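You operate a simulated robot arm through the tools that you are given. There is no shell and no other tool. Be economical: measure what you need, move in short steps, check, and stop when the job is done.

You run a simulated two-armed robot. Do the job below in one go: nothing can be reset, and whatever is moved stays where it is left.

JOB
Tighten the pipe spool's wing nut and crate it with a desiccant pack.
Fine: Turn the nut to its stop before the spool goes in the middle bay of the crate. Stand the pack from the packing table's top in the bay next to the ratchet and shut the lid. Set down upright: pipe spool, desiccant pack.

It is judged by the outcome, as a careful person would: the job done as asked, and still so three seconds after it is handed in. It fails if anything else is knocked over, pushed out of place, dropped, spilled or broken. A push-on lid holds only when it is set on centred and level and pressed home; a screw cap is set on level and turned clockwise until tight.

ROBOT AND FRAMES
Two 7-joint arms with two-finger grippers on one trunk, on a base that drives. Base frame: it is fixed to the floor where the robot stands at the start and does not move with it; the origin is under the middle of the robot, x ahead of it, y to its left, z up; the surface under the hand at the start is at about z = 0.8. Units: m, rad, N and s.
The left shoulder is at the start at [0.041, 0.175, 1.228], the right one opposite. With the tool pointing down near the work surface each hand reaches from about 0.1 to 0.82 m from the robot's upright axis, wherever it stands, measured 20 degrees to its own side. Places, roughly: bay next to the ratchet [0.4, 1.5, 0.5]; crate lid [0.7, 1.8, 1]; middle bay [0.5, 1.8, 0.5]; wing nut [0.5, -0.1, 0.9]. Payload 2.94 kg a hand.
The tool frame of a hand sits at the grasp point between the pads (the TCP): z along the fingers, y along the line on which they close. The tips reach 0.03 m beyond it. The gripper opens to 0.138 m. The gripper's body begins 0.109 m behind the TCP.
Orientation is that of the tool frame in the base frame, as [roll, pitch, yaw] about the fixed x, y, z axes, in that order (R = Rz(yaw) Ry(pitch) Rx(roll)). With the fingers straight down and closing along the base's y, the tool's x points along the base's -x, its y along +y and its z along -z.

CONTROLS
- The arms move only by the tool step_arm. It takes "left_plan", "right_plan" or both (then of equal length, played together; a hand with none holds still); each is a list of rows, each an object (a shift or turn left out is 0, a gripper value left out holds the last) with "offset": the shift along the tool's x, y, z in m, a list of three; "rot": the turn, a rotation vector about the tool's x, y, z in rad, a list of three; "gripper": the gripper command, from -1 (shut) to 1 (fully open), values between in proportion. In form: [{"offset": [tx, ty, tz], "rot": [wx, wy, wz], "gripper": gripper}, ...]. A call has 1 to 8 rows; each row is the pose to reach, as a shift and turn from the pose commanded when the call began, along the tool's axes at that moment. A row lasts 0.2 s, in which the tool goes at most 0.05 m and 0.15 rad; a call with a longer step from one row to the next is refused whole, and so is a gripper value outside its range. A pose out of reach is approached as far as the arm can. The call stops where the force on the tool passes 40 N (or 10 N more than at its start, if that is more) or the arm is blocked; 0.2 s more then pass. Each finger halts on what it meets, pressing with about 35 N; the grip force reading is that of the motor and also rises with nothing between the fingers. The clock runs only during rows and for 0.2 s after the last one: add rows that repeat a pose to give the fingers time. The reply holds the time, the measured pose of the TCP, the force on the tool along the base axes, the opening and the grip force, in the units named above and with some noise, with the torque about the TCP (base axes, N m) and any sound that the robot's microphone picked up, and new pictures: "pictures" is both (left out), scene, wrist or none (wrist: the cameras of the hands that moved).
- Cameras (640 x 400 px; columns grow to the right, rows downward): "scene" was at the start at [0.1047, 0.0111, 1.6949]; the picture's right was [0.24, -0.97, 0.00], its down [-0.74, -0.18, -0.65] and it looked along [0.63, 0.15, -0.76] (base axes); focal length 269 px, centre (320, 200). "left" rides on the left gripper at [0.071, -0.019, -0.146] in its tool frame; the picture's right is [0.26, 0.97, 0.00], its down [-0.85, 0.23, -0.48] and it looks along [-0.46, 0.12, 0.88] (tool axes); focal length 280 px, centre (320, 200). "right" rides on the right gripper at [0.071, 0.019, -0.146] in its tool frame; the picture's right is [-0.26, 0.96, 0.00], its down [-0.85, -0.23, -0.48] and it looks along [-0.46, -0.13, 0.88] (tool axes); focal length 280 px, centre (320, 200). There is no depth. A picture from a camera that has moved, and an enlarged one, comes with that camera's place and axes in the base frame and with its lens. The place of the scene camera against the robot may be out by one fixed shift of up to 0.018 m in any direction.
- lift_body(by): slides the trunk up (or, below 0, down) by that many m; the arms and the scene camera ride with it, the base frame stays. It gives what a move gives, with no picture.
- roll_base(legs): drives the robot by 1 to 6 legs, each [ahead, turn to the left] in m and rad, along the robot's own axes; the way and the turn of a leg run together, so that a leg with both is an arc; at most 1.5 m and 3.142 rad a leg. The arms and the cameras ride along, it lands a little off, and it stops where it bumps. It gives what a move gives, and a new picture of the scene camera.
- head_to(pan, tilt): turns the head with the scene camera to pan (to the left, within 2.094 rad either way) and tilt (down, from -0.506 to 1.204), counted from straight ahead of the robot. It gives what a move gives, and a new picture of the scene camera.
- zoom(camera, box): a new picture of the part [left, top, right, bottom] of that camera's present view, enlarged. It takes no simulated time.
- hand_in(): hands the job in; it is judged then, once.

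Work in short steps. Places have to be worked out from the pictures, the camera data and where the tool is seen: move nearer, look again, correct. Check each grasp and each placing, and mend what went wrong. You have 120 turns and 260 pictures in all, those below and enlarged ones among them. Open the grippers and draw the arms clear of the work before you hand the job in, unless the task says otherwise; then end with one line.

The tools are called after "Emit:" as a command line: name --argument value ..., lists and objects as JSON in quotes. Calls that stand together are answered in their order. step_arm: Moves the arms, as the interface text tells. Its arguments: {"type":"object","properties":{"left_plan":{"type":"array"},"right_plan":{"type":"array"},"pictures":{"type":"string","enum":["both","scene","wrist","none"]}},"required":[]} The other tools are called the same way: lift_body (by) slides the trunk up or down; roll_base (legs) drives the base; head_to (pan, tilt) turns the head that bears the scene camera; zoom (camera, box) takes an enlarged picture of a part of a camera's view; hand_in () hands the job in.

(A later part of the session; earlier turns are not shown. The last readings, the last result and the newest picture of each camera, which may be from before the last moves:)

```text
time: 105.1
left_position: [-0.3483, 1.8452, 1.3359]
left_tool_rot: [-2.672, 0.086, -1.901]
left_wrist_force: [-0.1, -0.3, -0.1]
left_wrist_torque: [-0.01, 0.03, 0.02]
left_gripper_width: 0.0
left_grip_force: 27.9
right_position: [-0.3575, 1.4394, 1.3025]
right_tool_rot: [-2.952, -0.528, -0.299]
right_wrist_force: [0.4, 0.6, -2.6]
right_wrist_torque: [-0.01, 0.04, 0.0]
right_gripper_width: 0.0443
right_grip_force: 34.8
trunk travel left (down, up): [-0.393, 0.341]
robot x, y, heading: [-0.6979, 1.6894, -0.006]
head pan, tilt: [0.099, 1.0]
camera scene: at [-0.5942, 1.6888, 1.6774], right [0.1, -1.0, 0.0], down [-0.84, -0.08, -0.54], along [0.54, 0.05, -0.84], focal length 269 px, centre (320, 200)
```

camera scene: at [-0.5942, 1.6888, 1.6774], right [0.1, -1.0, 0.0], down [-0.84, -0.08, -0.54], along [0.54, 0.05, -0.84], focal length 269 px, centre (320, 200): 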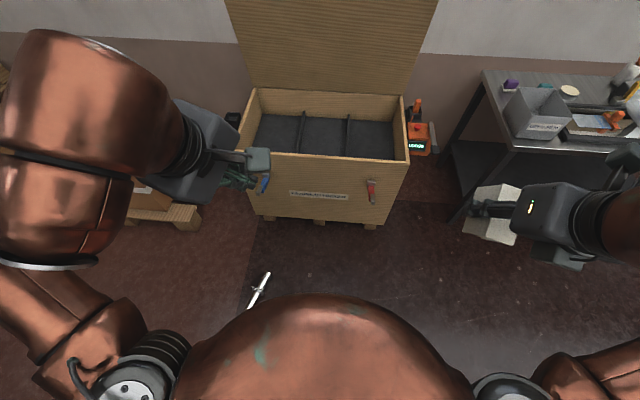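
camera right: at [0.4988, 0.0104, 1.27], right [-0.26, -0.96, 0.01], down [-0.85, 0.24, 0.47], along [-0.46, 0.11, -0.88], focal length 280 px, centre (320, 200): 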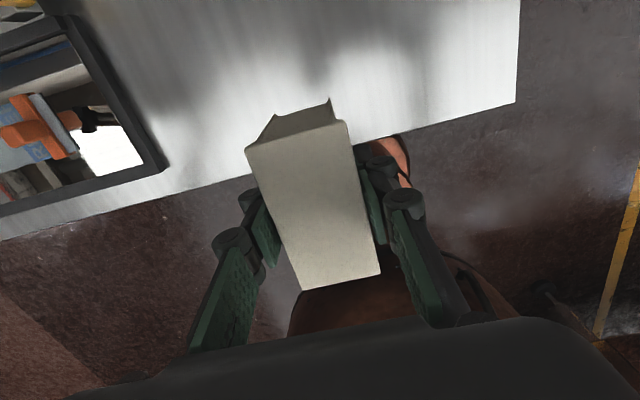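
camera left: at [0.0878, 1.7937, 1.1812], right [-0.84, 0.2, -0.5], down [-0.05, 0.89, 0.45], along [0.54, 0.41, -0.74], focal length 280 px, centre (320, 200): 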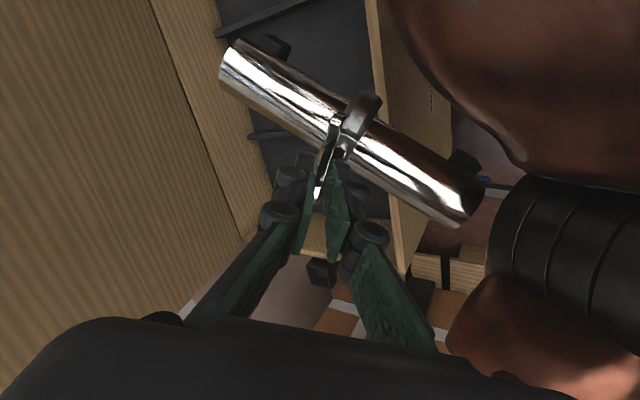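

The spool lies on the floor near [−0.22, 2.10]. I first set the pack in its bay with the trunk at full height: level the right hand, then drive to y ≈ 1.5.

Emit:
step_arm --right_plan '[{"rot": [-0.021, -0.11, -0.048]}, {"rot": [-0.042, -0.22, -0.097]}, {"rot": [-0.063, -0.331, -0.145]}, {"rot": [-0.084, -0.441, -0.193]}, {"rot": [-0.105, -0.5515, -0.2415]}, {"rot": [-0.105, -0.5515, -0.2415]}]' --pictures "wrist"

Emit:
roll_base --legs '[[0, -0.6], [0.33, 0], [0, 0.605], [0.24, 0]]'

```text
time: 106.5
left_position: [-0.3481, 1.8436, 1.3344]
left_tool_rot: [-2.67, 0.088, -1.901]
left_wrist_force: [-0.2, 0.4, -0.2]
left_wrist_torque: [-0.03, 0.02, 0.02]
left_gripper_width: 0.0002
left_grip_force: 28.8
right_position: [-0.3569, 1.4391, 1.3035]
right_tool_rot: [-3.142, 0.002, 0.004]
right_wrist_force: [0.0, -0.3, -1.7]
right_wrist_torque: [0.03, 0.03, -0.02]
right_gripper_width: 0.0443
right_grip_force: 35.3
trunk travel left (down, up): [-0.393, 0.341]
robot x, y, heading: [-0.6903, 1.6913, 0.002]
head pan, tilt: [0.099, 1.0]
camera right: at [-0.2861, 1.4197, 1.4478], right [-0.26, -0.97, 0.0], down [-0.85, 0.23, 0.48], along [-0.46, 0.12, -0.88], focal length 280 px, centre (320, 200)
```

right: 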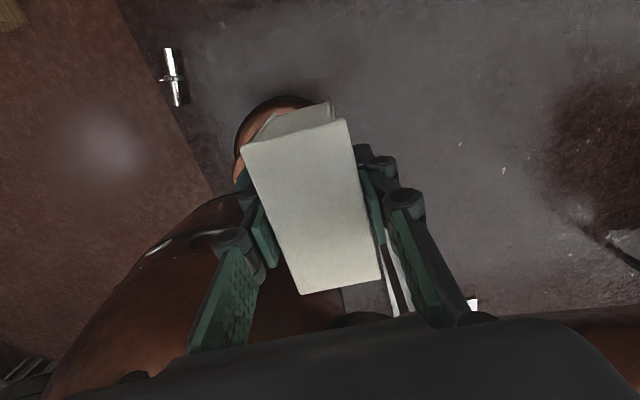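

```text
time: 113.3
left_position: [0.1612, 1.6636, 1.3346]
left_tool_rot: [-2.672, 0.088, -1.894]
left_wrist_force: [-0.4, 0.2, -0.2]
left_wrist_torque: [-0.02, 0.05, 0.02]
left_gripper_width: 0.0002
left_grip_force: 28.6
right_position: [0.1536, 1.2576, 1.3043]
right_tool_rot: [3.141, 0.001, 0.01]
right_wrist_force: [0.2, -0.8, -2.6]
right_wrist_torque: [0.0, 0.05, -0.03]
right_gripper_width: 0.044
right_grip_force: 35.2
trunk travel left (down, up): [-0.393, 0.341]
robot x, y, heading: [-0.1877, 1.5059, 0.003]
head pan, tilt: [0.099, 1.0]
camera scene: at [-0.0849, 1.5066, 1.6774], right [0.1, -0.99, 0.0], down [-0.84, -0.09, -0.54], along [0.54, 0.06, -0.84], focal length 269 px, centre (320, 200)
```

scene: 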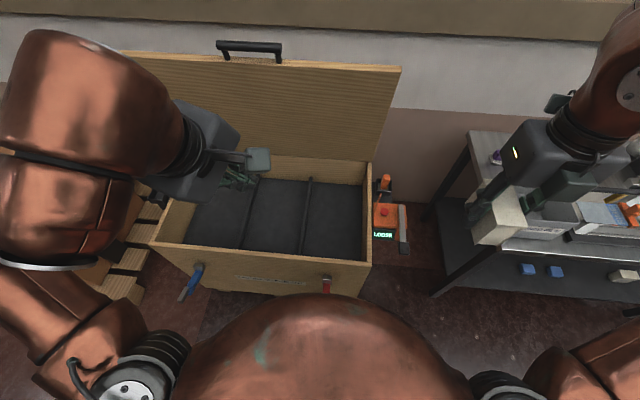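

Now I extend the pack hand over the right bay, going forward first and then left.

Emit:
step_arm --right_plan '[{"offset": [0.045, 0, 0.01]}, {"offset": [0.09, 0, 0.02]}, {"offset": [0.135, -0.01, 0.03]}, {"offset": [0.175, -0.03, 0.04]}, {"offset": [0.215, -0.055, 0.05]}, {"offset": [0.255, -0.08, 0.06]}, {"offset": [0.29, -0.11, 0.07]}, {"offset": [0.306, -0.145, 0.08]}]' --pictures "none"

Emit:
step_arm --right_plan '[{"offset": [0, -0.04, 0.02]}, {"offset": [0, -0.08, 0.06]}, {"offset": [0, -0.1, 0.1]}, {"offset": [0, -0.1, 0.15]}, {"offset": [0, -0.1, 0.2]}, {"offset": [0, -0.1, 0.25]}, {"offset": [0, -0.1, 0.3]}, {"offset": [0, -0.1, 0.35]}]'

```text
time: 115.1
left_position: [0.1599, 1.6667, 1.3359]
left_tool_rot: [-2.671, 0.086, -1.897]
left_wrist_force: [-0.4, 0.5, 0.9]
left_wrist_torque: [-0.06, -0.02, 0.0]
left_gripper_width: 0.0002
left_grip_force: 28.7
right_position: [0.4576, 1.405, 1.2228]
right_tool_rot: [3.141, 0.0, 0.007]
right_wrist_force: [0.4, -0.6, -2.5]
right_wrist_torque: [-0.01, 0.04, -0.01]
right_gripper_width: 0.0441
right_grip_force: 35.1
trunk travel left (down, up): [-0.393, 0.341]
robot x, y, heading: [-0.1884, 1.5041, 0.005]
head pan, tilt: [0.099, 1.0]
```

```text
refused: row 2 steps farther than a row can; nothing moved
```

Emit:
step_arm --right_plan '[{"offset": [0, -0.04, 0.02]}, {"offset": [0, -0.07, 0.055]}, {"offset": [0, -0.1, 0.09]}, {"offset": [0, -0.1, 0.135]}, {"offset": [0, -0.1, 0.18]}, {"offset": [0, -0.1, 0.225]}, {"offset": [0, -0.1, 0.27]}, {"offset": [0, -0.1, 0.315]}]'

```text
time: 116.9
left_position: [0.1616, 1.665, 1.3349]
left_tool_rot: [-2.672, 0.089, -1.896]
left_wrist_force: [0.1, -0.8, -0.7]
left_wrist_torque: [-0.02, 0.0, 0.04]
left_gripper_width: 0.0001
left_grip_force: 28.9
right_position: [0.4577, 1.5055, 0.9052]
right_tool_rot: [3.141, -0.001, 0.007]
right_wrist_force: [-1.4, 0.1, -2.6]
right_wrist_torque: [0.02, 0.06, 0.01]
right_gripper_width: 0.0439
right_grip_force: 35.1
trunk travel left (down, up): [-0.393, 0.341]
robot x, y, heading: [-0.1861, 1.5065, 0.006]
head pan, tilt: [0.099, 1.0]
camera scene: at [-0.0851, 1.5072, 1.6774], right [0.1, -0.99, 0.0], down [-0.84, -0.09, -0.54], along [0.54, 0.06, -0.84], focal length 269 px, centre (320, 200)
camera right: at [0.5284, 1.4875, 1.0512], right [-0.25, -0.97, 0.0], down [-0.85, 0.22, 0.48], along [-0.46, 0.12, -0.88], focal length 280 px, centre (320, 200)
```

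scene: 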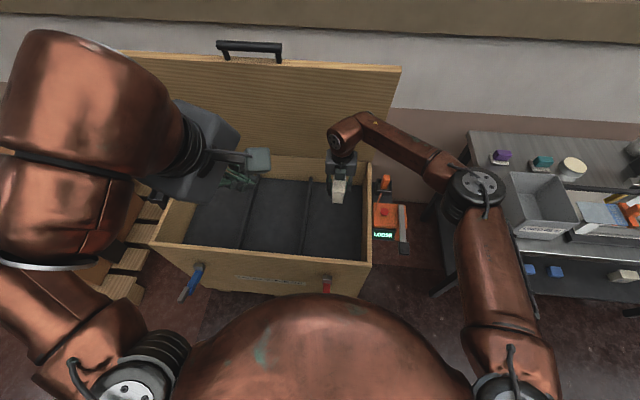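
right: 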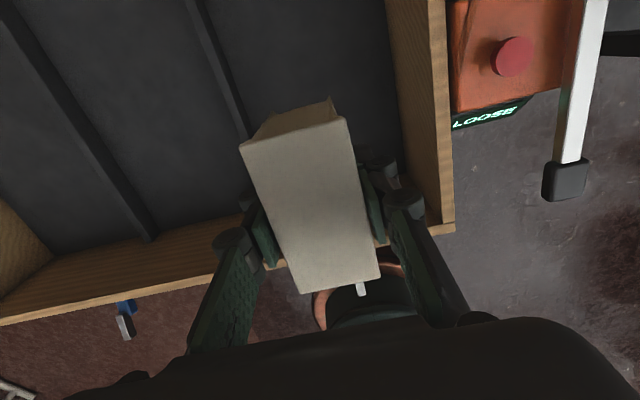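

The pack is centred over the right bay. I lower it toward the floor.

Emit:
step_arm --right_plan '[{"offset": [0, 0, 0.045]}, {"offset": [0, 0, 0.09]}, {"offset": [0, 0, 0.135]}, {"offset": [0, 0, 0.18]}, {"offset": [0, 0, 0.225]}, {"offset": [0, 0, 0.27]}, {"offset": [0, 0, 0.3]}]'

```text
time: 118.5
left_position: [0.1595, 1.6651, 1.3351]
left_tool_rot: [-2.671, 0.085, -1.895]
left_wrist_force: [0.2, 0.5, 0.0]
left_wrist_torque: [0.01, 0.01, -0.01]
left_gripper_width: 0.0
left_grip_force: 28.0
right_position: [0.4514, 1.5079, 0.6126]
right_tool_rot: [3.141, -0.003, 0.008]
right_wrist_force: [0.0, 0.7, -2.2]
right_wrist_torque: [0.03, 0.01, -0.01]
right_gripper_width: 0.0441
right_grip_force: 34.6
right hand out of reach, approached as far as the arm can: row 7
trunk travel left (down, up): [-0.393, 0.341]
robot x, y, heading: [-0.1862, 1.5095, 0.006]
head pan, tilt: [0.099, 1.0]
camera scene: at [-0.0867, 1.5084, 1.6776], right [0.1, -0.99, 0.0], down [-0.84, -0.09, -0.54], along [0.54, 0.06, -0.84], focal length 269 px, centre (320, 200)
camera right: at [0.5233, 1.4886, 0.7582], right [-0.25, -0.97, 0.0], down [-0.85, 0.22, 0.47], along [-0.46, 0.12, -0.88], focal length 280 px, centre (320, 200)
```

scene: 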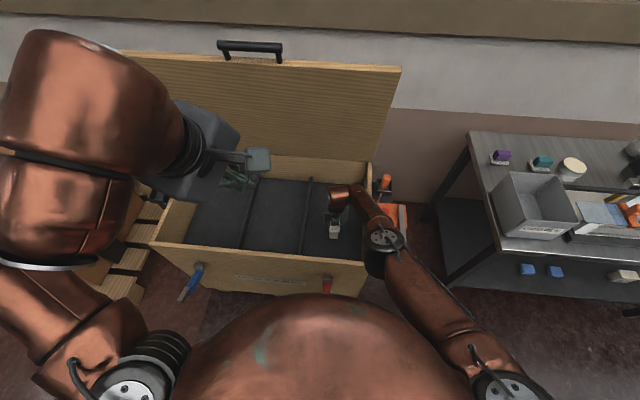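
right: 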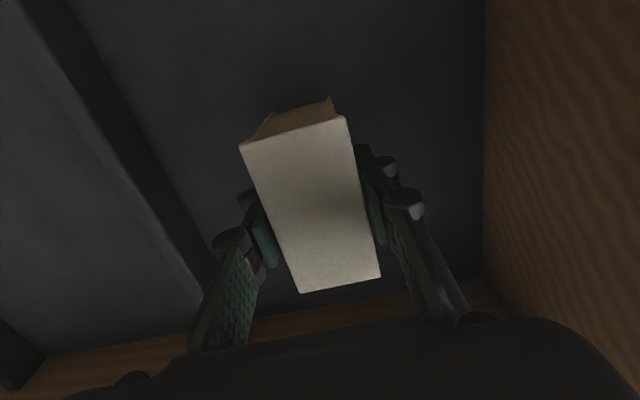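

It's at the edge of reach with 6 cm to go. I roll forward 4 cm, then lower with the arm drawn back a little.

Emit:
roll_base --legs '[[0.04, 0]]'

Emit:
step_arm --right_plan '[{"offset": [-0.03, 0, 0.01]}, {"offset": [-0.06, 0, 0.02]}, {"offset": [-0.06, 0, 0.035]}, {"offset": [-0.06, 0, 0.045]}, {"offset": [-0.06, 0, 0.055]}]'

```text
time: 119.4
left_position: [0.1889, 1.6642, 1.338]
left_tool_rot: [-2.659, 0.091, -1.896]
left_wrist_force: [0.8, 0.1, -0.3]
left_wrist_torque: [0.02, 0.02, 0.0]
left_gripper_width: 0.0
left_grip_force: 28.7
right_position: [0.4938, 1.51, 0.6142]
right_tool_rot: [3.139, -0.009, 0.008]
right_wrist_force: [-0.4, -0.3, -2.3]
right_wrist_torque: [0.07, 0.02, -0.07]
right_gripper_width: 0.0439
right_grip_force: 35.2
trunk travel left (down, up): [-0.393, 0.341]
robot x, y, heading: [-0.1479, 1.5062, 0.004]
head pan, tilt: [0.099, 1.0]
camera scene: at [-0.0461, 1.508, 1.6773], right [0.1, -0.99, 0.0], down [-0.84, -0.09, -0.54], along [0.54, 0.06, -0.84], focal length 269 px, centre (320, 200)
```

scene: 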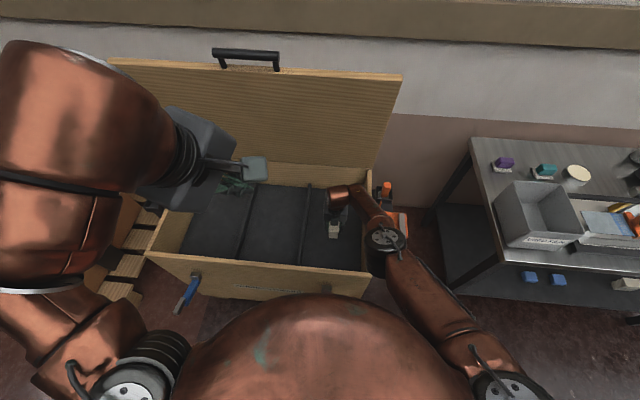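

```text
time: 120.7
left_position: [0.1871, 1.6643, 1.3402]
left_tool_rot: [-2.658, 0.092, -1.896]
left_wrist_force: [-0.2, 0.2, -0.5]
left_wrist_torque: [0.03, -0.03, -0.01]
left_gripper_width: 0.0003
left_grip_force: 28.2
right_position: [0.436, 1.5102, 0.5649]
right_tool_rot: [-3.138, -0.012, 0.007]
right_wrist_force: [-7.1, -4.2, 28.1]
right_wrist_torque: [-0.59, 1.03, -0.14]
right_gripper_width: 0.0447
right_grip_force: 34.6
trunk travel left (down, up): [-0.393, 0.341]
robot x, y, heading: [-0.1494, 1.5091, -0.003]
head pan, tilt: [0.099, 1.0]
stopped in row 5 (right hand): the force on the tool passed its limit at 54 N (the readings are from after the stop); the commanded pose is now the measured one
camera scene: at [-0.0488, 1.5066, 1.6778], right [0.1, -0.99, 0.0], down [-0.84, -0.09, -0.54], along [0.54, 0.06, -0.84], focal length 269 px, centre (320, 200)
camera right: at [0.5051, 1.4904, 0.7107], right [-0.26, -0.97, -0.01], down [-0.86, 0.22, 0.47], along [-0.45, 0.12, -0.88], focal length 280 px, centre (320, 200)
```

scene: 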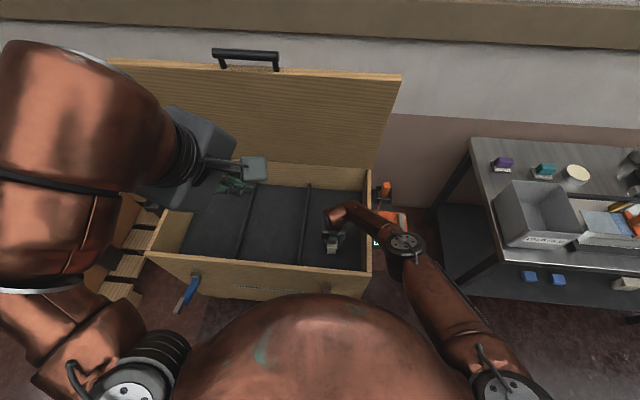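
right: 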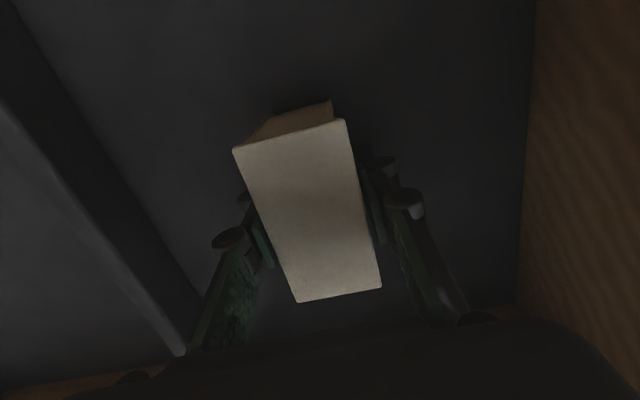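

Contact: the pack is on the bay floor (floor z ≈ 0.524). I ease off 1 mm, open, and rise straight up.

Emit:
step_arm --right_plan '[{"offset": [0, 0, -0.002]}, {"offset": [0, 0, -0.002], "gripper": -0.2}, {"offset": [0, 0, -0.002], "gripper": -0.1}, {"offset": [0, 0, -0.002], "gripper": 0}, {"offset": [0, 0, -0.002], "gripper": 0}, {"offset": [0, 0, -0.03], "gripper": 0}, {"offset": [0, 0, -0.07], "gripper": 0}, {"offset": [0, 0, -0.11], "gripper": 0}]' --pictures "wrist"

```text
time: 122.5
left_position: [0.1892, 1.6644, 1.3387]
left_tool_rot: [-2.66, 0.093, -1.894]
left_wrist_force: [-0.3, -0.1, -0.1]
left_wrist_torque: [0.03, 0.0, 0.0]
left_gripper_width: 0.0
left_grip_force: 28.4
right_position: [0.4346, 1.5082, 0.6704]
right_tool_rot: [3.141, -0.012, 0.006]
right_wrist_force: [0.1, -1.0, 0.2]
right_wrist_torque: [0.01, -0.01, -0.01]
right_gripper_width: 0.0691
right_grip_force: 0.0
trunk travel left (down, up): [-0.393, 0.341]
robot x, y, heading: [-0.1441, 1.5041, 0.007]
head pan, tilt: [0.099, 1.0]
camera right: at [0.5052, 1.4896, 0.8166], right [-0.26, -0.97, 0.0], down [-0.86, 0.22, 0.47], along [-0.45, 0.12, -0.89], focal length 280 px, centre (320, 200)
```

right: 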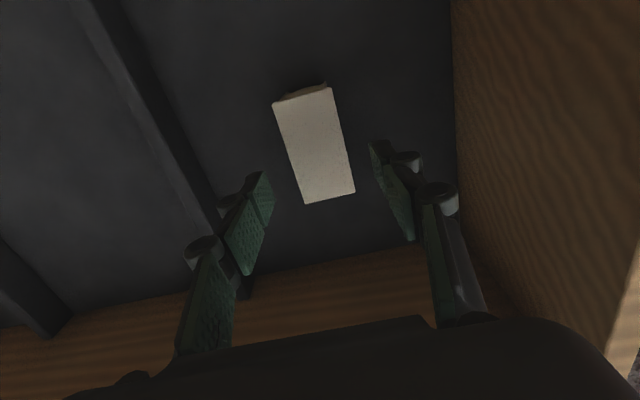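

The pack stands upright in the bay beside the ratchet. I raise the right arm clear and draw it back.

Emit:
step_arm --right_plan '[{"offset": [0, 0, -0.05]}, {"offset": [0, 0, -0.1]}, {"offset": [0, 0, -0.15]}, {"offset": [0, 0, -0.2]}, {"offset": [0, 0, -0.25]}, {"offset": [0, 0.0, -0.3]}, {"offset": [0, 0, -0.35]}, {"offset": [0, 0.04, -0.38]}]' --pictures "none"

Emit:
step_arm --right_plan '[{"offset": [-0.03, 0.04, 0]}, {"offset": [-0.06, 0.08, 0]}, {"offset": [-0.09, 0.12, 0]}, {"offset": [-0.12, 0.16, 0]}, {"offset": [-0.15, 0.2, 0]}]' --pictures "none"

Emit:
roll_base --legs '[[-0.75, 0]]'

Emit:
head_to --pan 0.75 --tilt 0.9

```text
time: 124.3
left_position: [0.1877, 1.6614, 1.3398]
left_tool_rot: [-2.66, 0.095, -1.897]
left_wrist_force: [0.9, -0.1, 0.7]
left_wrist_torque: [0.08, -0.03, 0.09]
left_gripper_width: 0.0002
left_grip_force: 28.0
right_position: [0.4323, 1.4651, 1.0512]
right_tool_rot: [-3.138, -0.013, 0.007]
right_wrist_force: [0.3, -1.4, 0.4]
right_wrist_torque: [0.07, -0.04, 0.02]
right_gripper_width: 0.069
right_grip_force: 0.1
trunk travel left (down, up): [-0.393, 0.341]
robot x, y, heading: [-0.1469, 1.5068, 0.004]
head pan, tilt: [0.099, 1.0]
```

```text
time: 125.5
left_position: [0.1874, 1.664, 1.3386]
left_tool_rot: [-2.657, 0.094, -1.895]
left_wrist_force: [0.2, -0.3, 2.1]
left_wrist_torque: [0.02, -0.01, 0.01]
left_gripper_width: 0.0002
left_grip_force: 28.5
right_position: [0.2801, 1.2646, 1.0505]
right_tool_rot: [-3.14, -0.012, 0.008]
right_wrist_force: [-0.5, -0.8, 0.9]
right_wrist_torque: [0.02, -0.03, -0.02]
right_gripper_width: 0.0687
right_grip_force: 0.1
trunk travel left (down, up): [-0.393, 0.341]
robot x, y, heading: [-0.1461, 1.5065, 0.005]
head pan, tilt: [0.099, 1.0]
```

```text
time: 129.6
left_position: [-0.5668, 1.661, 1.3392]
left_tool_rot: [-2.66, 0.092, -1.878]
left_wrist_force: [0.0, -0.3, 0.1]
left_wrist_torque: [0.04, -0.02, 0.04]
left_gripper_width: 0.0
left_grip_force: 28.8
right_position: [-0.4668, 1.2637, 1.0514]
right_tool_rot: [-3.14, -0.012, 0.024]
right_wrist_force: [0.5, -0.1, -0.4]
right_wrist_torque: [0.02, -0.02, -0.03]
right_gripper_width: 0.0689
right_grip_force: 0.1
trunk travel left (down, up): [-0.393, 0.341]
robot x, y, heading: [-0.8985, 1.4996, 0.024]
head pan, tilt: [0.099, 1.0]
camera scene: at [-0.8002, 1.4984, 1.6776], right [0.12, -0.99, 0.0], down [-0.84, -0.1, -0.54], along [0.54, 0.07, -0.84], focal length 269 px, centre (320, 200)
```

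scene: 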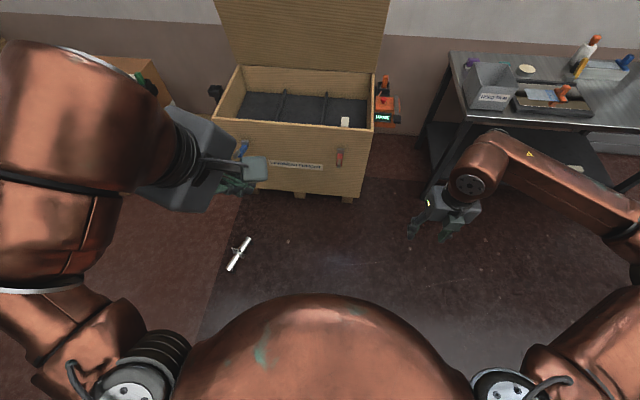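

```text
time: 130.6
left_position: [-0.5673, 1.6593, 1.3392]
left_tool_rot: [-2.66, 0.092, -1.878]
left_wrist_force: [0.3, -1.1, -0.3]
left_wrist_torque: [-0.01, -0.04, -0.03]
left_gripper_width: 0.0
left_grip_force: 28.3
right_position: [-0.4668, 1.2639, 1.0507]
right_tool_rot: [-3.14, -0.01, 0.026]
right_wrist_force: [-0.5, 0.3, 0.1]
right_wrist_torque: [-0.02, -0.03, 0.03]
right_gripper_width: 0.0691
right_grip_force: 0.1
trunk travel left (down, up): [-0.393, 0.341]
robot x, y, heading: [-0.895, 1.4946, 0.022]
head pan, tilt: [0.75, 0.901]
camera scene: at [-0.8145, 1.5427, 1.6848], right [0.7, -0.72, 0.0], down [-0.56, -0.55, -0.62], along [0.45, 0.43, -0.78], focal length 269 px, centre (320, 200)
```

scene: 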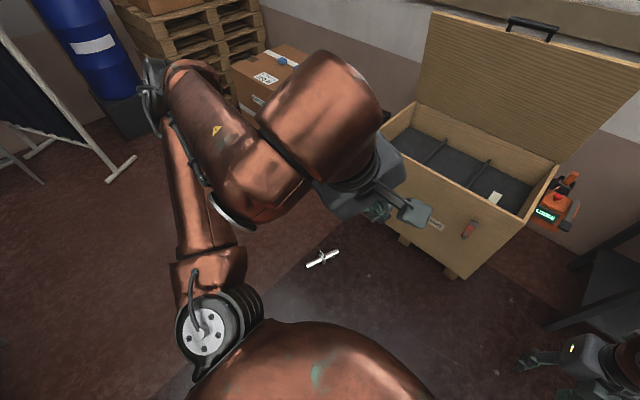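

Emit:
zoom --camera "scene" --box '[292, 235, 352, 280]'

```text
8.89 times, centred on (322, 258) of scene
camera zoom: at [-0.8145, 1.5427, 1.6848], right [0.7, -0.72, 0.0], down [-0.56, -0.55, -0.62], along [0.45, 0.43, -0.78], focal length 2388 px, centre (302, -311)
```

zoom: 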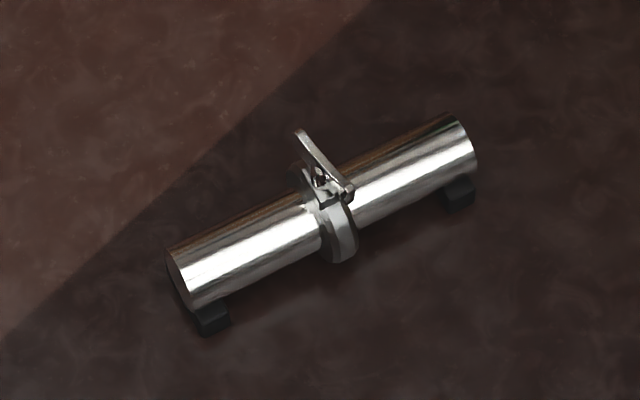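

Luck: the spool landed standing on its feet, nut up at about [−0.214, 2.087], pipe axis at −18°, and the wing's angle to the pipe is unchanged (~100°), so still tight. I drive to bring it 0.42 ahead and 0.25 left of the robot.

Emit:
roll_base --legs '[[0, 0.186], [0.573, 0], [0, 0.577]]'

Emit:
head_to --pan 0.3 --tilt 1.2

```text
time: 136.2
left_position: [-0.2052, 1.9648, 1.3386]
left_tool_rot: [-2.66, 0.092, -1.117]
left_wrist_force: [1.0, 0.3, 0.8]
left_wrist_torque: [0.0, 0.01, -0.02]
left_gripper_width: 0.0
left_grip_force: 28.4
right_position: [0.1396, 1.745, 1.0511]
right_tool_rot: [-3.14, -0.011, 0.785]
right_wrist_force: [-0.1, 0.1, -0.3]
right_wrist_torque: [0.01, 0.01, 0.0]
right_gripper_width: 0.0691
right_grip_force: 0.2
trunk travel left (down, up): [-0.393, 0.341]
robot x, y, heading: [-0.3335, 1.6152, 0.784]
head pan, tilt: [0.75, 0.901]
camera scene: at [-0.3076, 1.7035, 1.6847], right [1.0, -0.04, 0.0], down [-0.03, -0.78, -0.62], along [0.02, 0.62, -0.78], focal length 269 px, centre (320, 200)
```

scene: 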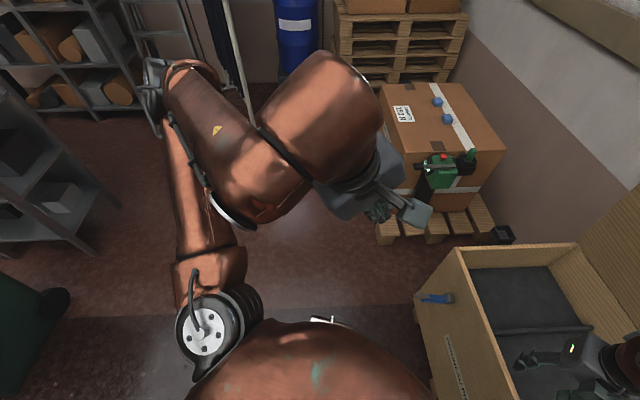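

```text
time: 137.1
left_position: [-0.2055, 1.9637, 1.3381]
left_tool_rot: [-2.66, 0.091, -1.116]
left_wrist_force: [-0.1, 0.7, -0.5]
left_wrist_torque: [0.0, 0.01, 0.0]
left_gripper_width: 0.0002
left_grip_force: 28.8
right_position: [0.1408, 1.7457, 1.0505]
right_tool_rot: [-3.14, -0.013, 0.786]
right_wrist_force: [0.5, -0.1, -0.1]
right_wrist_torque: [0.0, 0.0, -0.01]
right_gripper_width: 0.0689
right_grip_force: 0.1
trunk travel left (down, up): [-0.393, 0.341]
robot x, y, heading: [-0.3346, 1.6155, 0.782]
head pan, tilt: [0.3, 1.201]
camera scene: at [-0.284, 1.6773, 1.665], right [0.88, -0.47, 0.0], down [-0.44, -0.82, -0.36], along [0.17, 0.32, -0.93], focal length 269 px, centre (320, 200)
```

scene: 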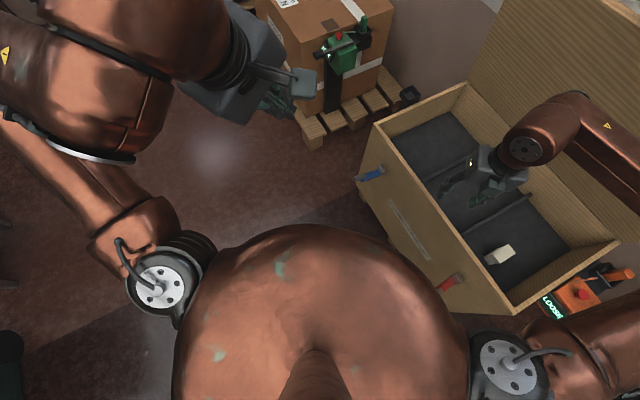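

I tuck the right hand back, and level the left hand with its closing line along the pipe.

Emit:
step_arm --left_plan '[{"rot": [-0.06, 0.039, 0.105], "gripper": 0.1}, {"rot": [-0.12, 0.077, 0.211]}, {"rot": [-0.18, 0.116, 0.316]}, {"rot": [-0.241, 0.155, 0.422]}, {"rot": [-0.301, 0.194, 0.527]}, {"rot": [-0.361, 0.232, 0.633]}, {"rot": [-0.4213, 0.2709, 0.738]}, {"rot": [-0.4213, 0.2709, 0.738]}]' --right_plan '[{"offset": [-0.03, 0.015, 0]}, {"offset": [-0.06, 0.03, 0]}, {"offset": [-0.09, 0.045, 0]}, {"offset": [-0.12, 0.06, 0]}, {"offset": [-0.15, 0.075, 0]}, {"offset": [-0.18, 0.09, 0]}, {"offset": [-0.18, 0.1, 0]}, {"offset": [-0.18, 0.1, 0]}]' --pictures "wrist"

```text
time: 138.9
left_position: [-0.2043, 1.962, 1.3383]
left_tool_rot: [3.141, -0.001, -1.896]
left_wrist_force: [0.7, -0.5, 0.1]
left_wrist_torque: [0.04, 0.03, 0.0]
left_gripper_width: 0.0757
left_grip_force: 0.0
right_position: [0.0879, 1.5509, 1.0455]
right_tool_rot: [-3.141, -0.012, 0.786]
right_wrist_force: [0.2, 1.4, 0.6]
right_wrist_torque: [0.04, 0.0, -0.01]
right_gripper_width: 0.069
right_grip_force: 0.0
right hand out of reach, approached as far as the arm can: row 6, 7, 8
trunk travel left (down, up): [-0.393, 0.341]
robot x, y, heading: [-0.3344, 1.6181, 0.78]
head pan, tilt: [0.3, 1.201]
camera right: at [0.15, 1.5847, 1.1907], right [0.5, -0.87, -0.01], down [-0.77, -0.44, 0.47], along [-0.41, -0.23, -0.89], focal length 280 px, centre (320, 200)
camera left: at [-0.2102, 1.889, 1.4841], right [-1.0, 0.06, 0.0], down [0.05, 0.88, 0.48], along [0.03, 0.48, -0.88], focal length 280 px, centre (320, 200)
```

right: 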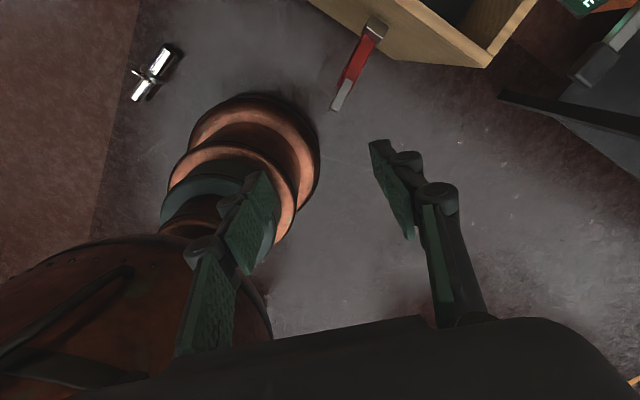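
left: 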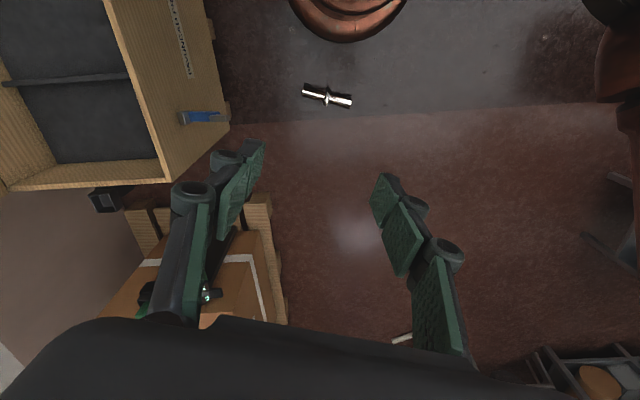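

The spool is at about [−0.2325, 2.099], pipe at −16°. I bring the left hand above it and start descending with the arm.

Emit:
step_arm --left_plan '[{"offset": [-0.03, 0.018, 0.03]}, {"offset": [-0.06, 0.035, 0.06]}, {"offset": [-0.09, 0.053, 0.09]}, {"offset": [-0.121, 0.07, 0.12]}, {"offset": [-0.121, 0.07, 0.165], "rot": [0, 0, -0.04]}, {"offset": [-0.121, 0.07, 0.21], "rot": [0, 0, -0.04]}, {"offset": [-0.121, 0.07, 0.255], "rot": [0, 0, -0.04]}, {"offset": [-0.121, 0.07, 0.3], "rot": [0, 0, -0.04]}]' --pictures "none"

Emit:
step_arm --left_plan '[{"offset": [0, 0, 0.045]}, {"offset": [0, 0, 0.09]}, {"offset": [0, 0, 0.135]}, {"offset": [0, 0, 0.18]}, {"offset": [0, 0, 0.225]}, {"offset": [0, 0, 0.27]}, {"offset": [0, 0, 0.315]}, {"offset": [0, 0, 0.36]}]'

```text
time: 140.7
left_position: [-0.232, 2.104, 1.0381]
left_tool_rot: [-3.14, 0.0, -1.854]
left_wrist_force: [-0.2, -0.3, 0.3]
left_wrist_torque: [0.0, 0.02, 0.06]
left_gripper_width: 0.076
left_grip_force: 0.0
right_position: [0.0871, 1.5521, 1.0451]
right_tool_rot: [-3.14, -0.012, 0.786]
right_wrist_force: [0.3, -1.1, 0.1]
right_wrist_torque: [-0.03, -0.02, 0.01]
right_gripper_width: 0.0691
right_grip_force: 0.0
trunk travel left (down, up): [-0.393, 0.341]
robot x, y, heading: [-0.3306, 1.6141, 0.78]
head pan, tilt: [0.3, 1.201]
```

```text
time: 142.5
left_position: [-0.2322, 2.1024, 0.6772]
left_tool_rot: [3.141, 0.0, -1.853]
left_wrist_force: [0.9, 0.3, 0.0]
left_wrist_torque: [-0.02, 0.0, 0.0]
left_gripper_width: 0.0758
left_grip_force: 0.0
right_position: [0.0872, 1.5507, 1.0452]
right_tool_rot: [-3.139, -0.011, 0.786]
right_wrist_force: [0.4, 0.2, 0.0]
right_wrist_torque: [-0.01, -0.04, 0.02]
right_gripper_width: 0.069
right_grip_force: 0.1
trunk travel left (down, up): [-0.393, 0.341]
robot x, y, heading: [-0.3349, 1.6136, 0.783]
head pan, tilt: [0.3, 1.201]
camera scene: at [-0.2843, 1.6775, 1.6649], right [0.88, -0.47, 0.0], down [-0.44, -0.82, -0.36], along [0.17, 0.32, -0.93], focal length 269 px, centre (320, 200)
camera left: at [-0.2355, 2.0278, 0.8225], right [-1.0, 0.02, 0.0], down [0.02, 0.88, 0.48], along [0.01, 0.48, -0.88], focal length 280 px, centre (320, 200)
```

scene: 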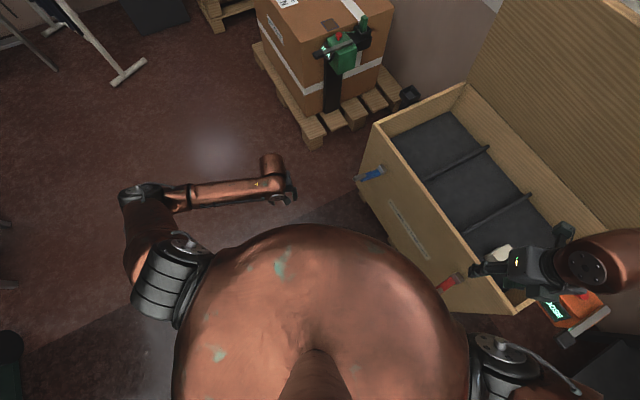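
left: 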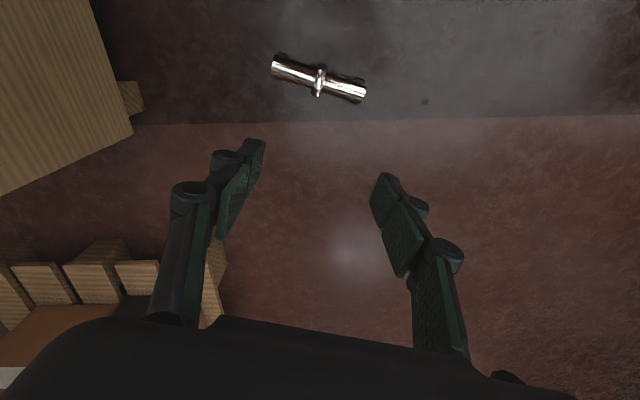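

Now a careful test: lower the trunk 0.1 m and watch stability.

Emit:
lift_body --by -0.1

Emit:
step_arm --left_plan '[{"offset": [0, 0, 0]}, {"offset": [0, 0, 0]}, {"offset": [0, 0, 0]}, {"offset": [0, 0, 0]}, {"offset": [0, 0, 0]}]' --pictures "scene"

```text
time: 143.9
left_position: [-0.2344, 2.0993, 0.5803]
left_tool_rot: [-3.141, 0.002, -1.854]
left_wrist_force: [-0.6, -0.1, 0.3]
left_wrist_torque: [0.06, -0.01, 0.02]
left_gripper_width: 0.0762
left_grip_force: 0.1
right_position: [0.0952, 1.5584, 0.9338]
right_tool_rot: [-3.141, 0.048, 0.787]
right_wrist_force: [0.6, 0.4, 0.8]
right_wrist_torque: [-0.02, 0.0, -0.01]
right_gripper_width: 0.069
right_grip_force: 0.1
trunk travel left (down, up): [-0.293, 0.441]
robot x, y, heading: [-0.3347, 1.613, 0.78]
head pan, tilt: [0.3, 1.201]
```

```text
time: 145.1
left_position: [-0.2333, 2.1023, 0.5775]
left_tool_rot: [-3.141, 0.001, -1.855]
left_wrist_force: [-0.1, -0.6, 1.4]
left_wrist_torque: [0.0, 0.01, 0.01]
left_gripper_width: 0.076
left_grip_force: 0.1
right_position: [0.0949, 1.5591, 0.9336]
right_tool_rot: [3.141, 0.051, 0.787]
right_wrist_force: [-0.6, 0.2, 1.2]
right_wrist_torque: [0.02, 0.0, 0.0]
right_gripper_width: 0.0687
right_grip_force: 0.2
trunk travel left (down, up): [-0.293, 0.441]
robot x, y, heading: [-0.3337, 1.6165, 0.782]
head pan, tilt: [0.3, 1.201]
camera scene: at [-0.2465, 1.7144, 1.5637], right [0.88, -0.47, 0.0], down [-0.44, -0.82, -0.36], along [0.17, 0.32, -0.93], focal length 269 px, centre (320, 200)
```

scene: 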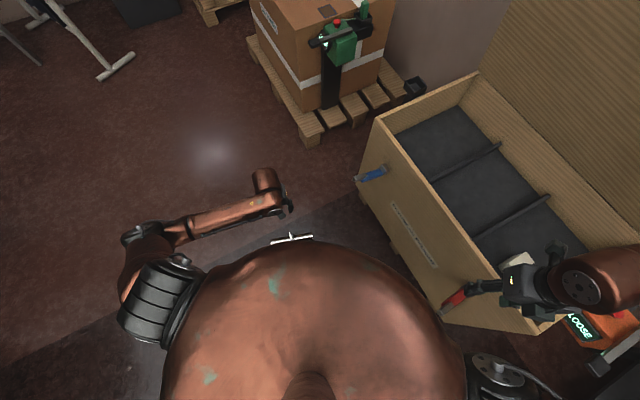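

Stable: the torso just shifts forward 5 cm per 10 cm of lowering. I raise the right hand away from the red latch and extend the left arm further down.

Emit:
step_arm --left_plan '[{"offset": [0, 0, 0.045]}, {"offset": [0, 0, 0.09]}, {"offset": [0, 0, 0.135]}, {"offset": [0, 0, 0.18]}, {"offset": [0, 0, 0.22]}, {"offset": [0, 0, 0.26]}]' --right_plan '[{"offset": [0, 0, -0.045]}, {"offset": [0, 0, -0.09]}, {"offset": [0, 0.0, -0.135]}, {"offset": [0, 0.0, -0.18]}, {"offset": [0, 0.0, -0.22]}, {"offset": [0, 0.0, -0.26]}]' --pictures "wrist"

```text
time: 146.5
left_position: [-0.2325, 2.1015, 0.3178]
left_tool_rot: [-3.141, 0.0, -1.856]
left_wrist_force: [0.6, -1.1, -1.0]
left_wrist_torque: [-0.01, 0.0, 0.01]
left_gripper_width: 0.0761
left_grip_force: 0.0
right_position: [0.1029, 1.5691, 1.1917]
right_tool_rot: [-3.139, 0.048, 0.787]
right_wrist_force: [-0.4, -1.0, -1.5]
right_wrist_torque: [-0.02, 0.0, 0.03]
right_gripper_width: 0.069
right_grip_force: 0.0
trunk travel left (down, up): [-0.293, 0.441]
robot x, y, heading: [-0.3301, 1.6125, 0.783]
head pan, tilt: [0.3, 1.201]
camera right: at [0.1711, 1.6099, 1.3339], right [0.5, -0.87, 0.01], down [-0.74, -0.42, 0.52], along [-0.44, -0.27, -0.86], focal length 280 px, centre (320, 200)
camera left: at [-0.2356, 2.0277, 0.4638], right [-1.0, 0.02, 0.0], down [0.02, 0.88, 0.48], along [0.01, 0.48, -0.88], focal length 280 px, centre (320, 200)
```

right: 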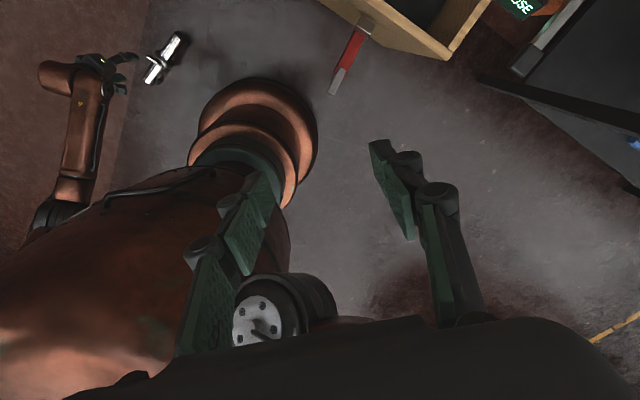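
left: 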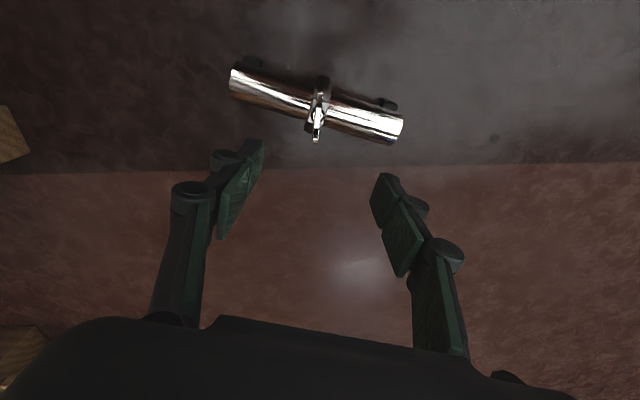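

The arm reached z 0.318 easily. I zoom to refine the aim.

Emit:
zoom --camera "left" --box '[220, 50, 420, 160]'

```text
3.20 times, centred on (320, 105) of left
camera zoom: at [-0.2356, 2.0277, 0.4638], right [-1.0, 0.02, 0.0], down [0.02, 0.88, 0.48], along [0.01, 0.48, -0.88], focal length 897 px, centre (320, 504)
```

zoom: 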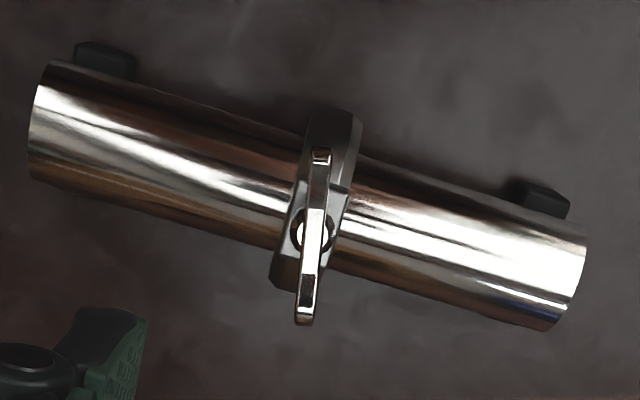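

The hand is right above the lug and aligned. I descend another 0.17 m.

Emit:
step_arm --left_plan '[{"offset": [0, 0, 0.04]}, {"offset": [0, 0, 0.08]}, {"offset": [0, 0, 0.12]}, {"offset": [0, 0, 0.15]}, {"offset": [0, 0, 0.17]}, {"offset": [0, 0, 0.17]}]' --pictures "wrist"

```text
time: 147.9
left_position: [-0.2337, 2.1027, 0.2221]
left_tool_rot: [3.141, 0.001, -1.854]
left_wrist_force: [0.6, 0.1, -0.5]
left_wrist_torque: [0.0, -0.01, 0.01]
left_gripper_width: 0.0759
left_grip_force: 0.0
left hand out of reach, approached as far as the arm can: row 3, 4, 5, 6
right_position: [0.103, 1.5685, 1.1917]
right_tool_rot: [-3.14, 0.049, 0.788]
right_wrist_force: [1.0, -0.1, 0.0]
right_wrist_torque: [-0.02, 0.0, 0.0]
right_gripper_width: 0.069
right_grip_force: 0.1
trunk travel left (down, up): [-0.293, 0.441]
robot x, y, heading: [-0.3337, 1.6151, 0.78]
head pan, tilt: [0.3, 1.201]
camera left: at [-0.235, 2.0282, 0.367], right [-1.0, 0.02, 0.0], down [0.02, 0.88, 0.48], along [0.01, 0.48, -0.88], focal length 280 px, centre (320, 200)
```

left: 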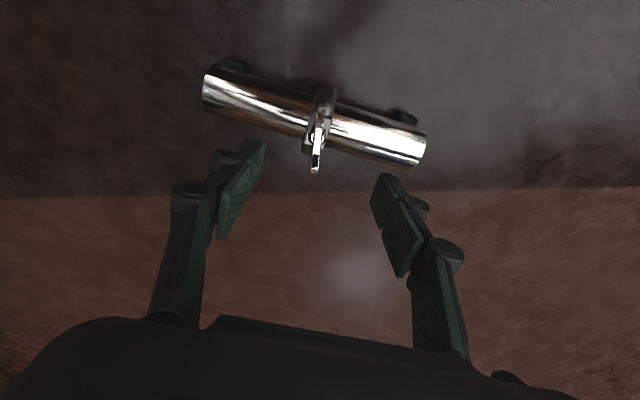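

Emit:
lift_body --by -0.06

Emit:
lift_body --by -0.04

Emit:
step_arm --left_plan '[{"offset": [0, 0, 0]}, {"offset": [0, 0, 0]}, {"offset": [0, 0, 0]}]'

```text
time: 148.9
left_position: [-0.234, 2.1017, 0.1603]
left_tool_rot: [-3.141, 0.002, -1.854]
left_wrist_force: [-0.2, -0.2, 0.8]
left_wrist_torque: [0.0, -0.01, 0.02]
left_gripper_width: 0.0758
left_grip_force: 0.0
right_position: [0.1036, 1.5672, 1.1318]
right_tool_rot: [-3.141, 0.049, 0.787]
right_wrist_force: [-0.4, 0.0, -0.1]
right_wrist_torque: [0.05, 0.01, 0.01]
right_gripper_width: 0.069
right_grip_force: 0.0
trunk travel left (down, up): [-0.233, 0.501]
robot x, y, heading: [-0.3332, 1.6191, 0.782]
head pan, tilt: [0.3, 1.201]
```

```text
time: 149.7
left_position: [-0.2346, 2.1019, 0.1199]
left_tool_rot: [-3.141, 0.002, -1.853]
left_wrist_force: [0.7, 0.0, 0.9]
left_wrist_torque: [0.02, 0.0, -0.01]
left_gripper_width: 0.076
left_grip_force: 0.1
right_position: [0.1042, 1.5665, 1.0928]
right_tool_rot: [3.141, 0.048, 0.789]
right_wrist_force: [-0.6, 0.2, 0.3]
right_wrist_torque: [0.02, -0.03, 0.0]
right_gripper_width: 0.0691
right_grip_force: 0.2
trunk travel left (down, up): [-0.193, 0.541]
robot x, y, heading: [-0.3328, 1.6178, 0.779]
head pan, tilt: [0.3, 1.201]
```

```text
time: 150.5
left_position: [-0.2344, 2.101, 0.1206]
left_tool_rot: [3.141, 0.0, -1.853]
left_wrist_force: [0.7, -0.3, -0.1]
left_wrist_torque: [0.03, 0.0, 0.02]
left_gripper_width: 0.0761
left_grip_force: 0.1
right_position: [0.1046, 1.5688, 1.0917]
right_tool_rot: [3.139, 0.049, 0.787]
right_wrist_force: [-0.1, -0.4, 0.5]
right_wrist_torque: [0.01, 0.03, -0.01]
right_gripper_width: 0.0687
right_grip_force: 0.0
trunk travel left (down, up): [-0.193, 0.541]
robot x, y, heading: [-0.3368, 1.6158, 0.784]
head pan, tilt: [0.3, 1.201]
camera scene: at [-0.1922, 1.7681, 1.4584], right [0.88, -0.47, 0.0], down [-0.44, -0.82, -0.36], along [0.17, 0.32, -0.93], focal length 269 px, centre (320, 200)
camera left: at [-0.2362, 2.0268, 0.2658], right [-1.0, 0.02, 0.0], down [0.02, 0.88, 0.48], along [0.01, 0.48, -0.88], focal length 280 px, centre (320, 200)
```

scene: 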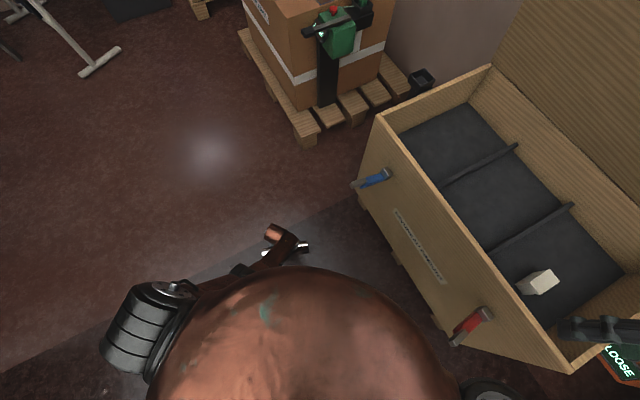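
left: 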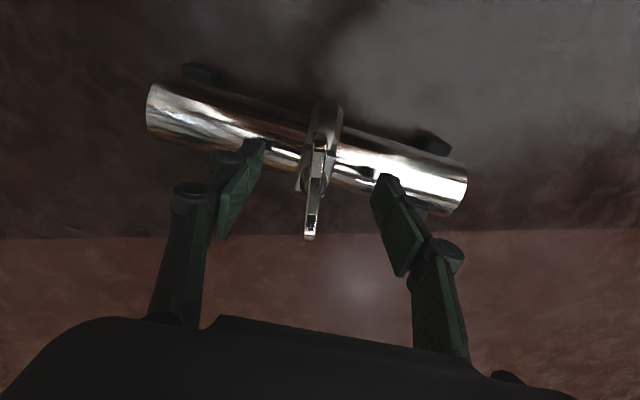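

Aligned and stable. I lower the last 15 mm and close on the lug.

Emit:
lift_body --by -0.015

Emit:
step_arm --left_plan '[{"gripper": -1}, {"gripper": -1}, {"gripper": -1}, {"gripper": -1}, {"gripper": -1}, {"gripper": -1}]' --pictures "wrist"

Emit:
zoom --camera "left" --box '[200, 70, 440, 250]'

```text
time: 151.1
left_position: [-0.2342, 2.1021, 0.1054]
left_tool_rot: [3.141, 0.002, -1.852]
left_wrist_force: [-0.1, -0.7, 1.2]
left_wrist_torque: [0.01, 0.0, 0.02]
left_gripper_width: 0.0757
left_grip_force: 0.1
right_position: [0.1052, 1.5685, 1.0775]
right_tool_rot: [-3.141, 0.047, 0.787]
right_wrist_force: [0.0, -0.4, -1.3]
right_wrist_torque: [0.0, -0.03, -0.02]
right_gripper_width: 0.069
right_grip_force: 0.0
trunk travel left (down, up): [-0.178, 0.556]
robot x, y, heading: [-0.3343, 1.6213, 0.785]
head pan, tilt: [0.3, 1.201]
```

```text
time: 152.5
left_position: [-0.2329, 2.101, 0.1057]
left_tool_rot: [-3.141, 0.001, -1.854]
left_wrist_force: [4.7, 0.5, 1.5]
left_wrist_torque: [-0.17, -0.02, -0.25]
left_gripper_width: 0.0219
left_grip_force: 34.5
right_position: [0.1049, 1.5685, 1.0776]
right_tool_rot: [3.141, 0.049, 0.787]
right_wrist_force: [-0.1, 0.2, 0.5]
right_wrist_torque: [-0.02, 0.02, 0.01]
right_gripper_width: 0.069
right_grip_force: 0.0
trunk travel left (down, up): [-0.178, 0.556]
robot x, y, heading: [-0.3346, 1.6211, 0.778]
head pan, tilt: [0.3, 1.201]
camera left: at [-0.2356, 2.027, 0.251], right [-1.0, 0.02, 0.0], down [0.02, 0.88, 0.48], along [0.01, 0.48, -0.88], focal length 280 px, centre (320, 200)
```

left: 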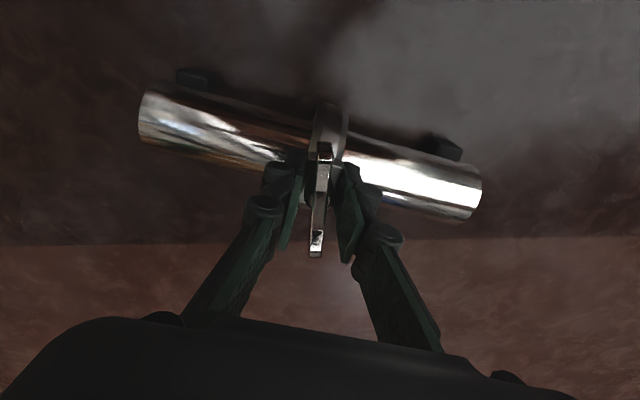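

```text
2.22 times, centred on (320, 160) of left
camera zoom: at [-0.2356, 2.027, 0.251], right [-1.0, 0.02, 0.0], down [0.02, 0.88, 0.48], along [0.01, 0.48, -0.88], focal length 623 px, centre (320, 289)
```

zoom: 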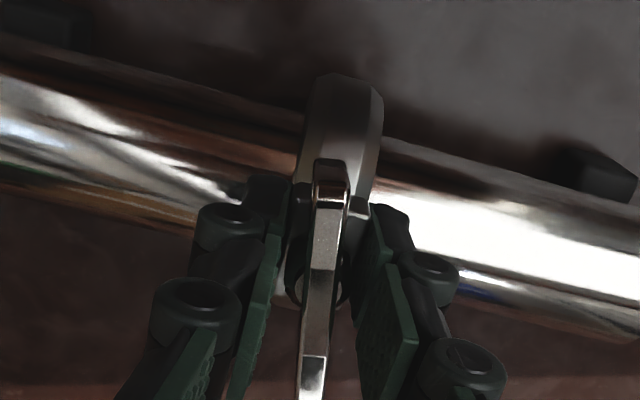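

Gripped at 22 mm. I lift by arm gently and verify.

Emit:
step_arm --left_plan '[{"offset": [0, 0, -0.015], "gripper": -1}, {"offset": [0, 0, -0.03]}, {"offset": [0, 0, -0.05]}, {"offset": [0, 0, -0.07]}, {"offset": [0, 0, -0.09]}, {"offset": [0, 0, -0.11]}]' --pictures "wrist"

Emit:
lift_body --by 0.1

Emit:
lift_body --by 0.115

```text
time: 153.9
left_position: [-0.2354, 2.1002, 0.2144]
left_tool_rot: [3.141, -0.001, -1.853]
left_wrist_force: [-0.5, 0.3, -8.9]
left_wrist_torque: [-0.02, -0.01, 0.01]
left_gripper_width: 0.0219
left_grip_force: 35.0
right_position: [0.1042, 1.5684, 1.0768]
right_tool_rot: [-3.14, 0.048, 0.789]
right_wrist_force: [-0.1, 1.1, -0.3]
right_wrist_torque: [0.01, 0.03, 0.03]
right_gripper_width: 0.0689
right_grip_force: 0.1
trunk travel left (down, up): [-0.178, 0.556]
robot x, y, heading: [-0.3392, 1.6199, 0.785]
head pan, tilt: [0.3, 1.201]
camera left: at [-0.2364, 2.026, 0.3605], right [-1.0, 0.02, 0.0], down [0.02, 0.88, 0.47], along [0.01, 0.47, -0.88], focal length 280 px, centre (320, 200)
```

left: 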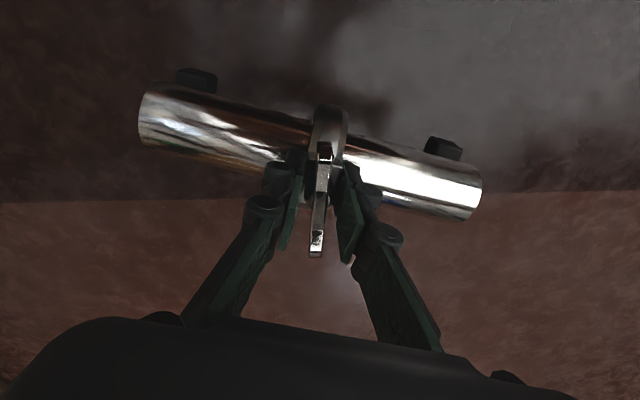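

```text
time: 155.2
left_position: [-0.2349, 2.1018, 0.3146]
left_tool_rot: [3.14, -0.002, -1.853]
left_wrist_force: [1.0, 0.2, -8.2]
left_wrist_torque: [-0.01, 0.01, 0.0]
left_gripper_width: 0.0219
left_grip_force: 34.9
right_position: [0.1054, 1.5688, 1.1762]
right_tool_rot: [-3.139, 0.05, 0.787]
right_wrist_force: [0.2, 0.2, 0.2]
right_wrist_torque: [0.0, 0.01, 0.01]
right_gripper_width: 0.069
right_grip_force: 0.1
trunk travel left (down, up): [-0.278, 0.456]
robot x, y, heading: [-0.3337, 1.6135, 0.776]
head pan, tilt: [0.3, 1.201]
```

```text
time: 156.7
left_position: [-0.2351, 2.101, 0.4292]
left_tool_rot: [-3.141, 0.002, -1.853]
left_wrist_force: [-0.3, 0.4, -9.1]
left_wrist_torque: [-0.01, -0.01, 0.0]
left_gripper_width: 0.0217
left_grip_force: 35.1
right_position: [0.105, 1.5681, 1.2908]
right_tool_rot: [-3.139, 0.051, 0.788]
right_wrist_force: [0.5, 0.2, -0.7]
right_wrist_torque: [0.0, 0.02, -0.02]
right_gripper_width: 0.069
right_grip_force: 0.1
trunk travel left (down, up): [-0.393, 0.341]
robot x, y, heading: [-0.3367, 1.6153, 0.787]
head pan, tilt: [0.3, 1.201]
```

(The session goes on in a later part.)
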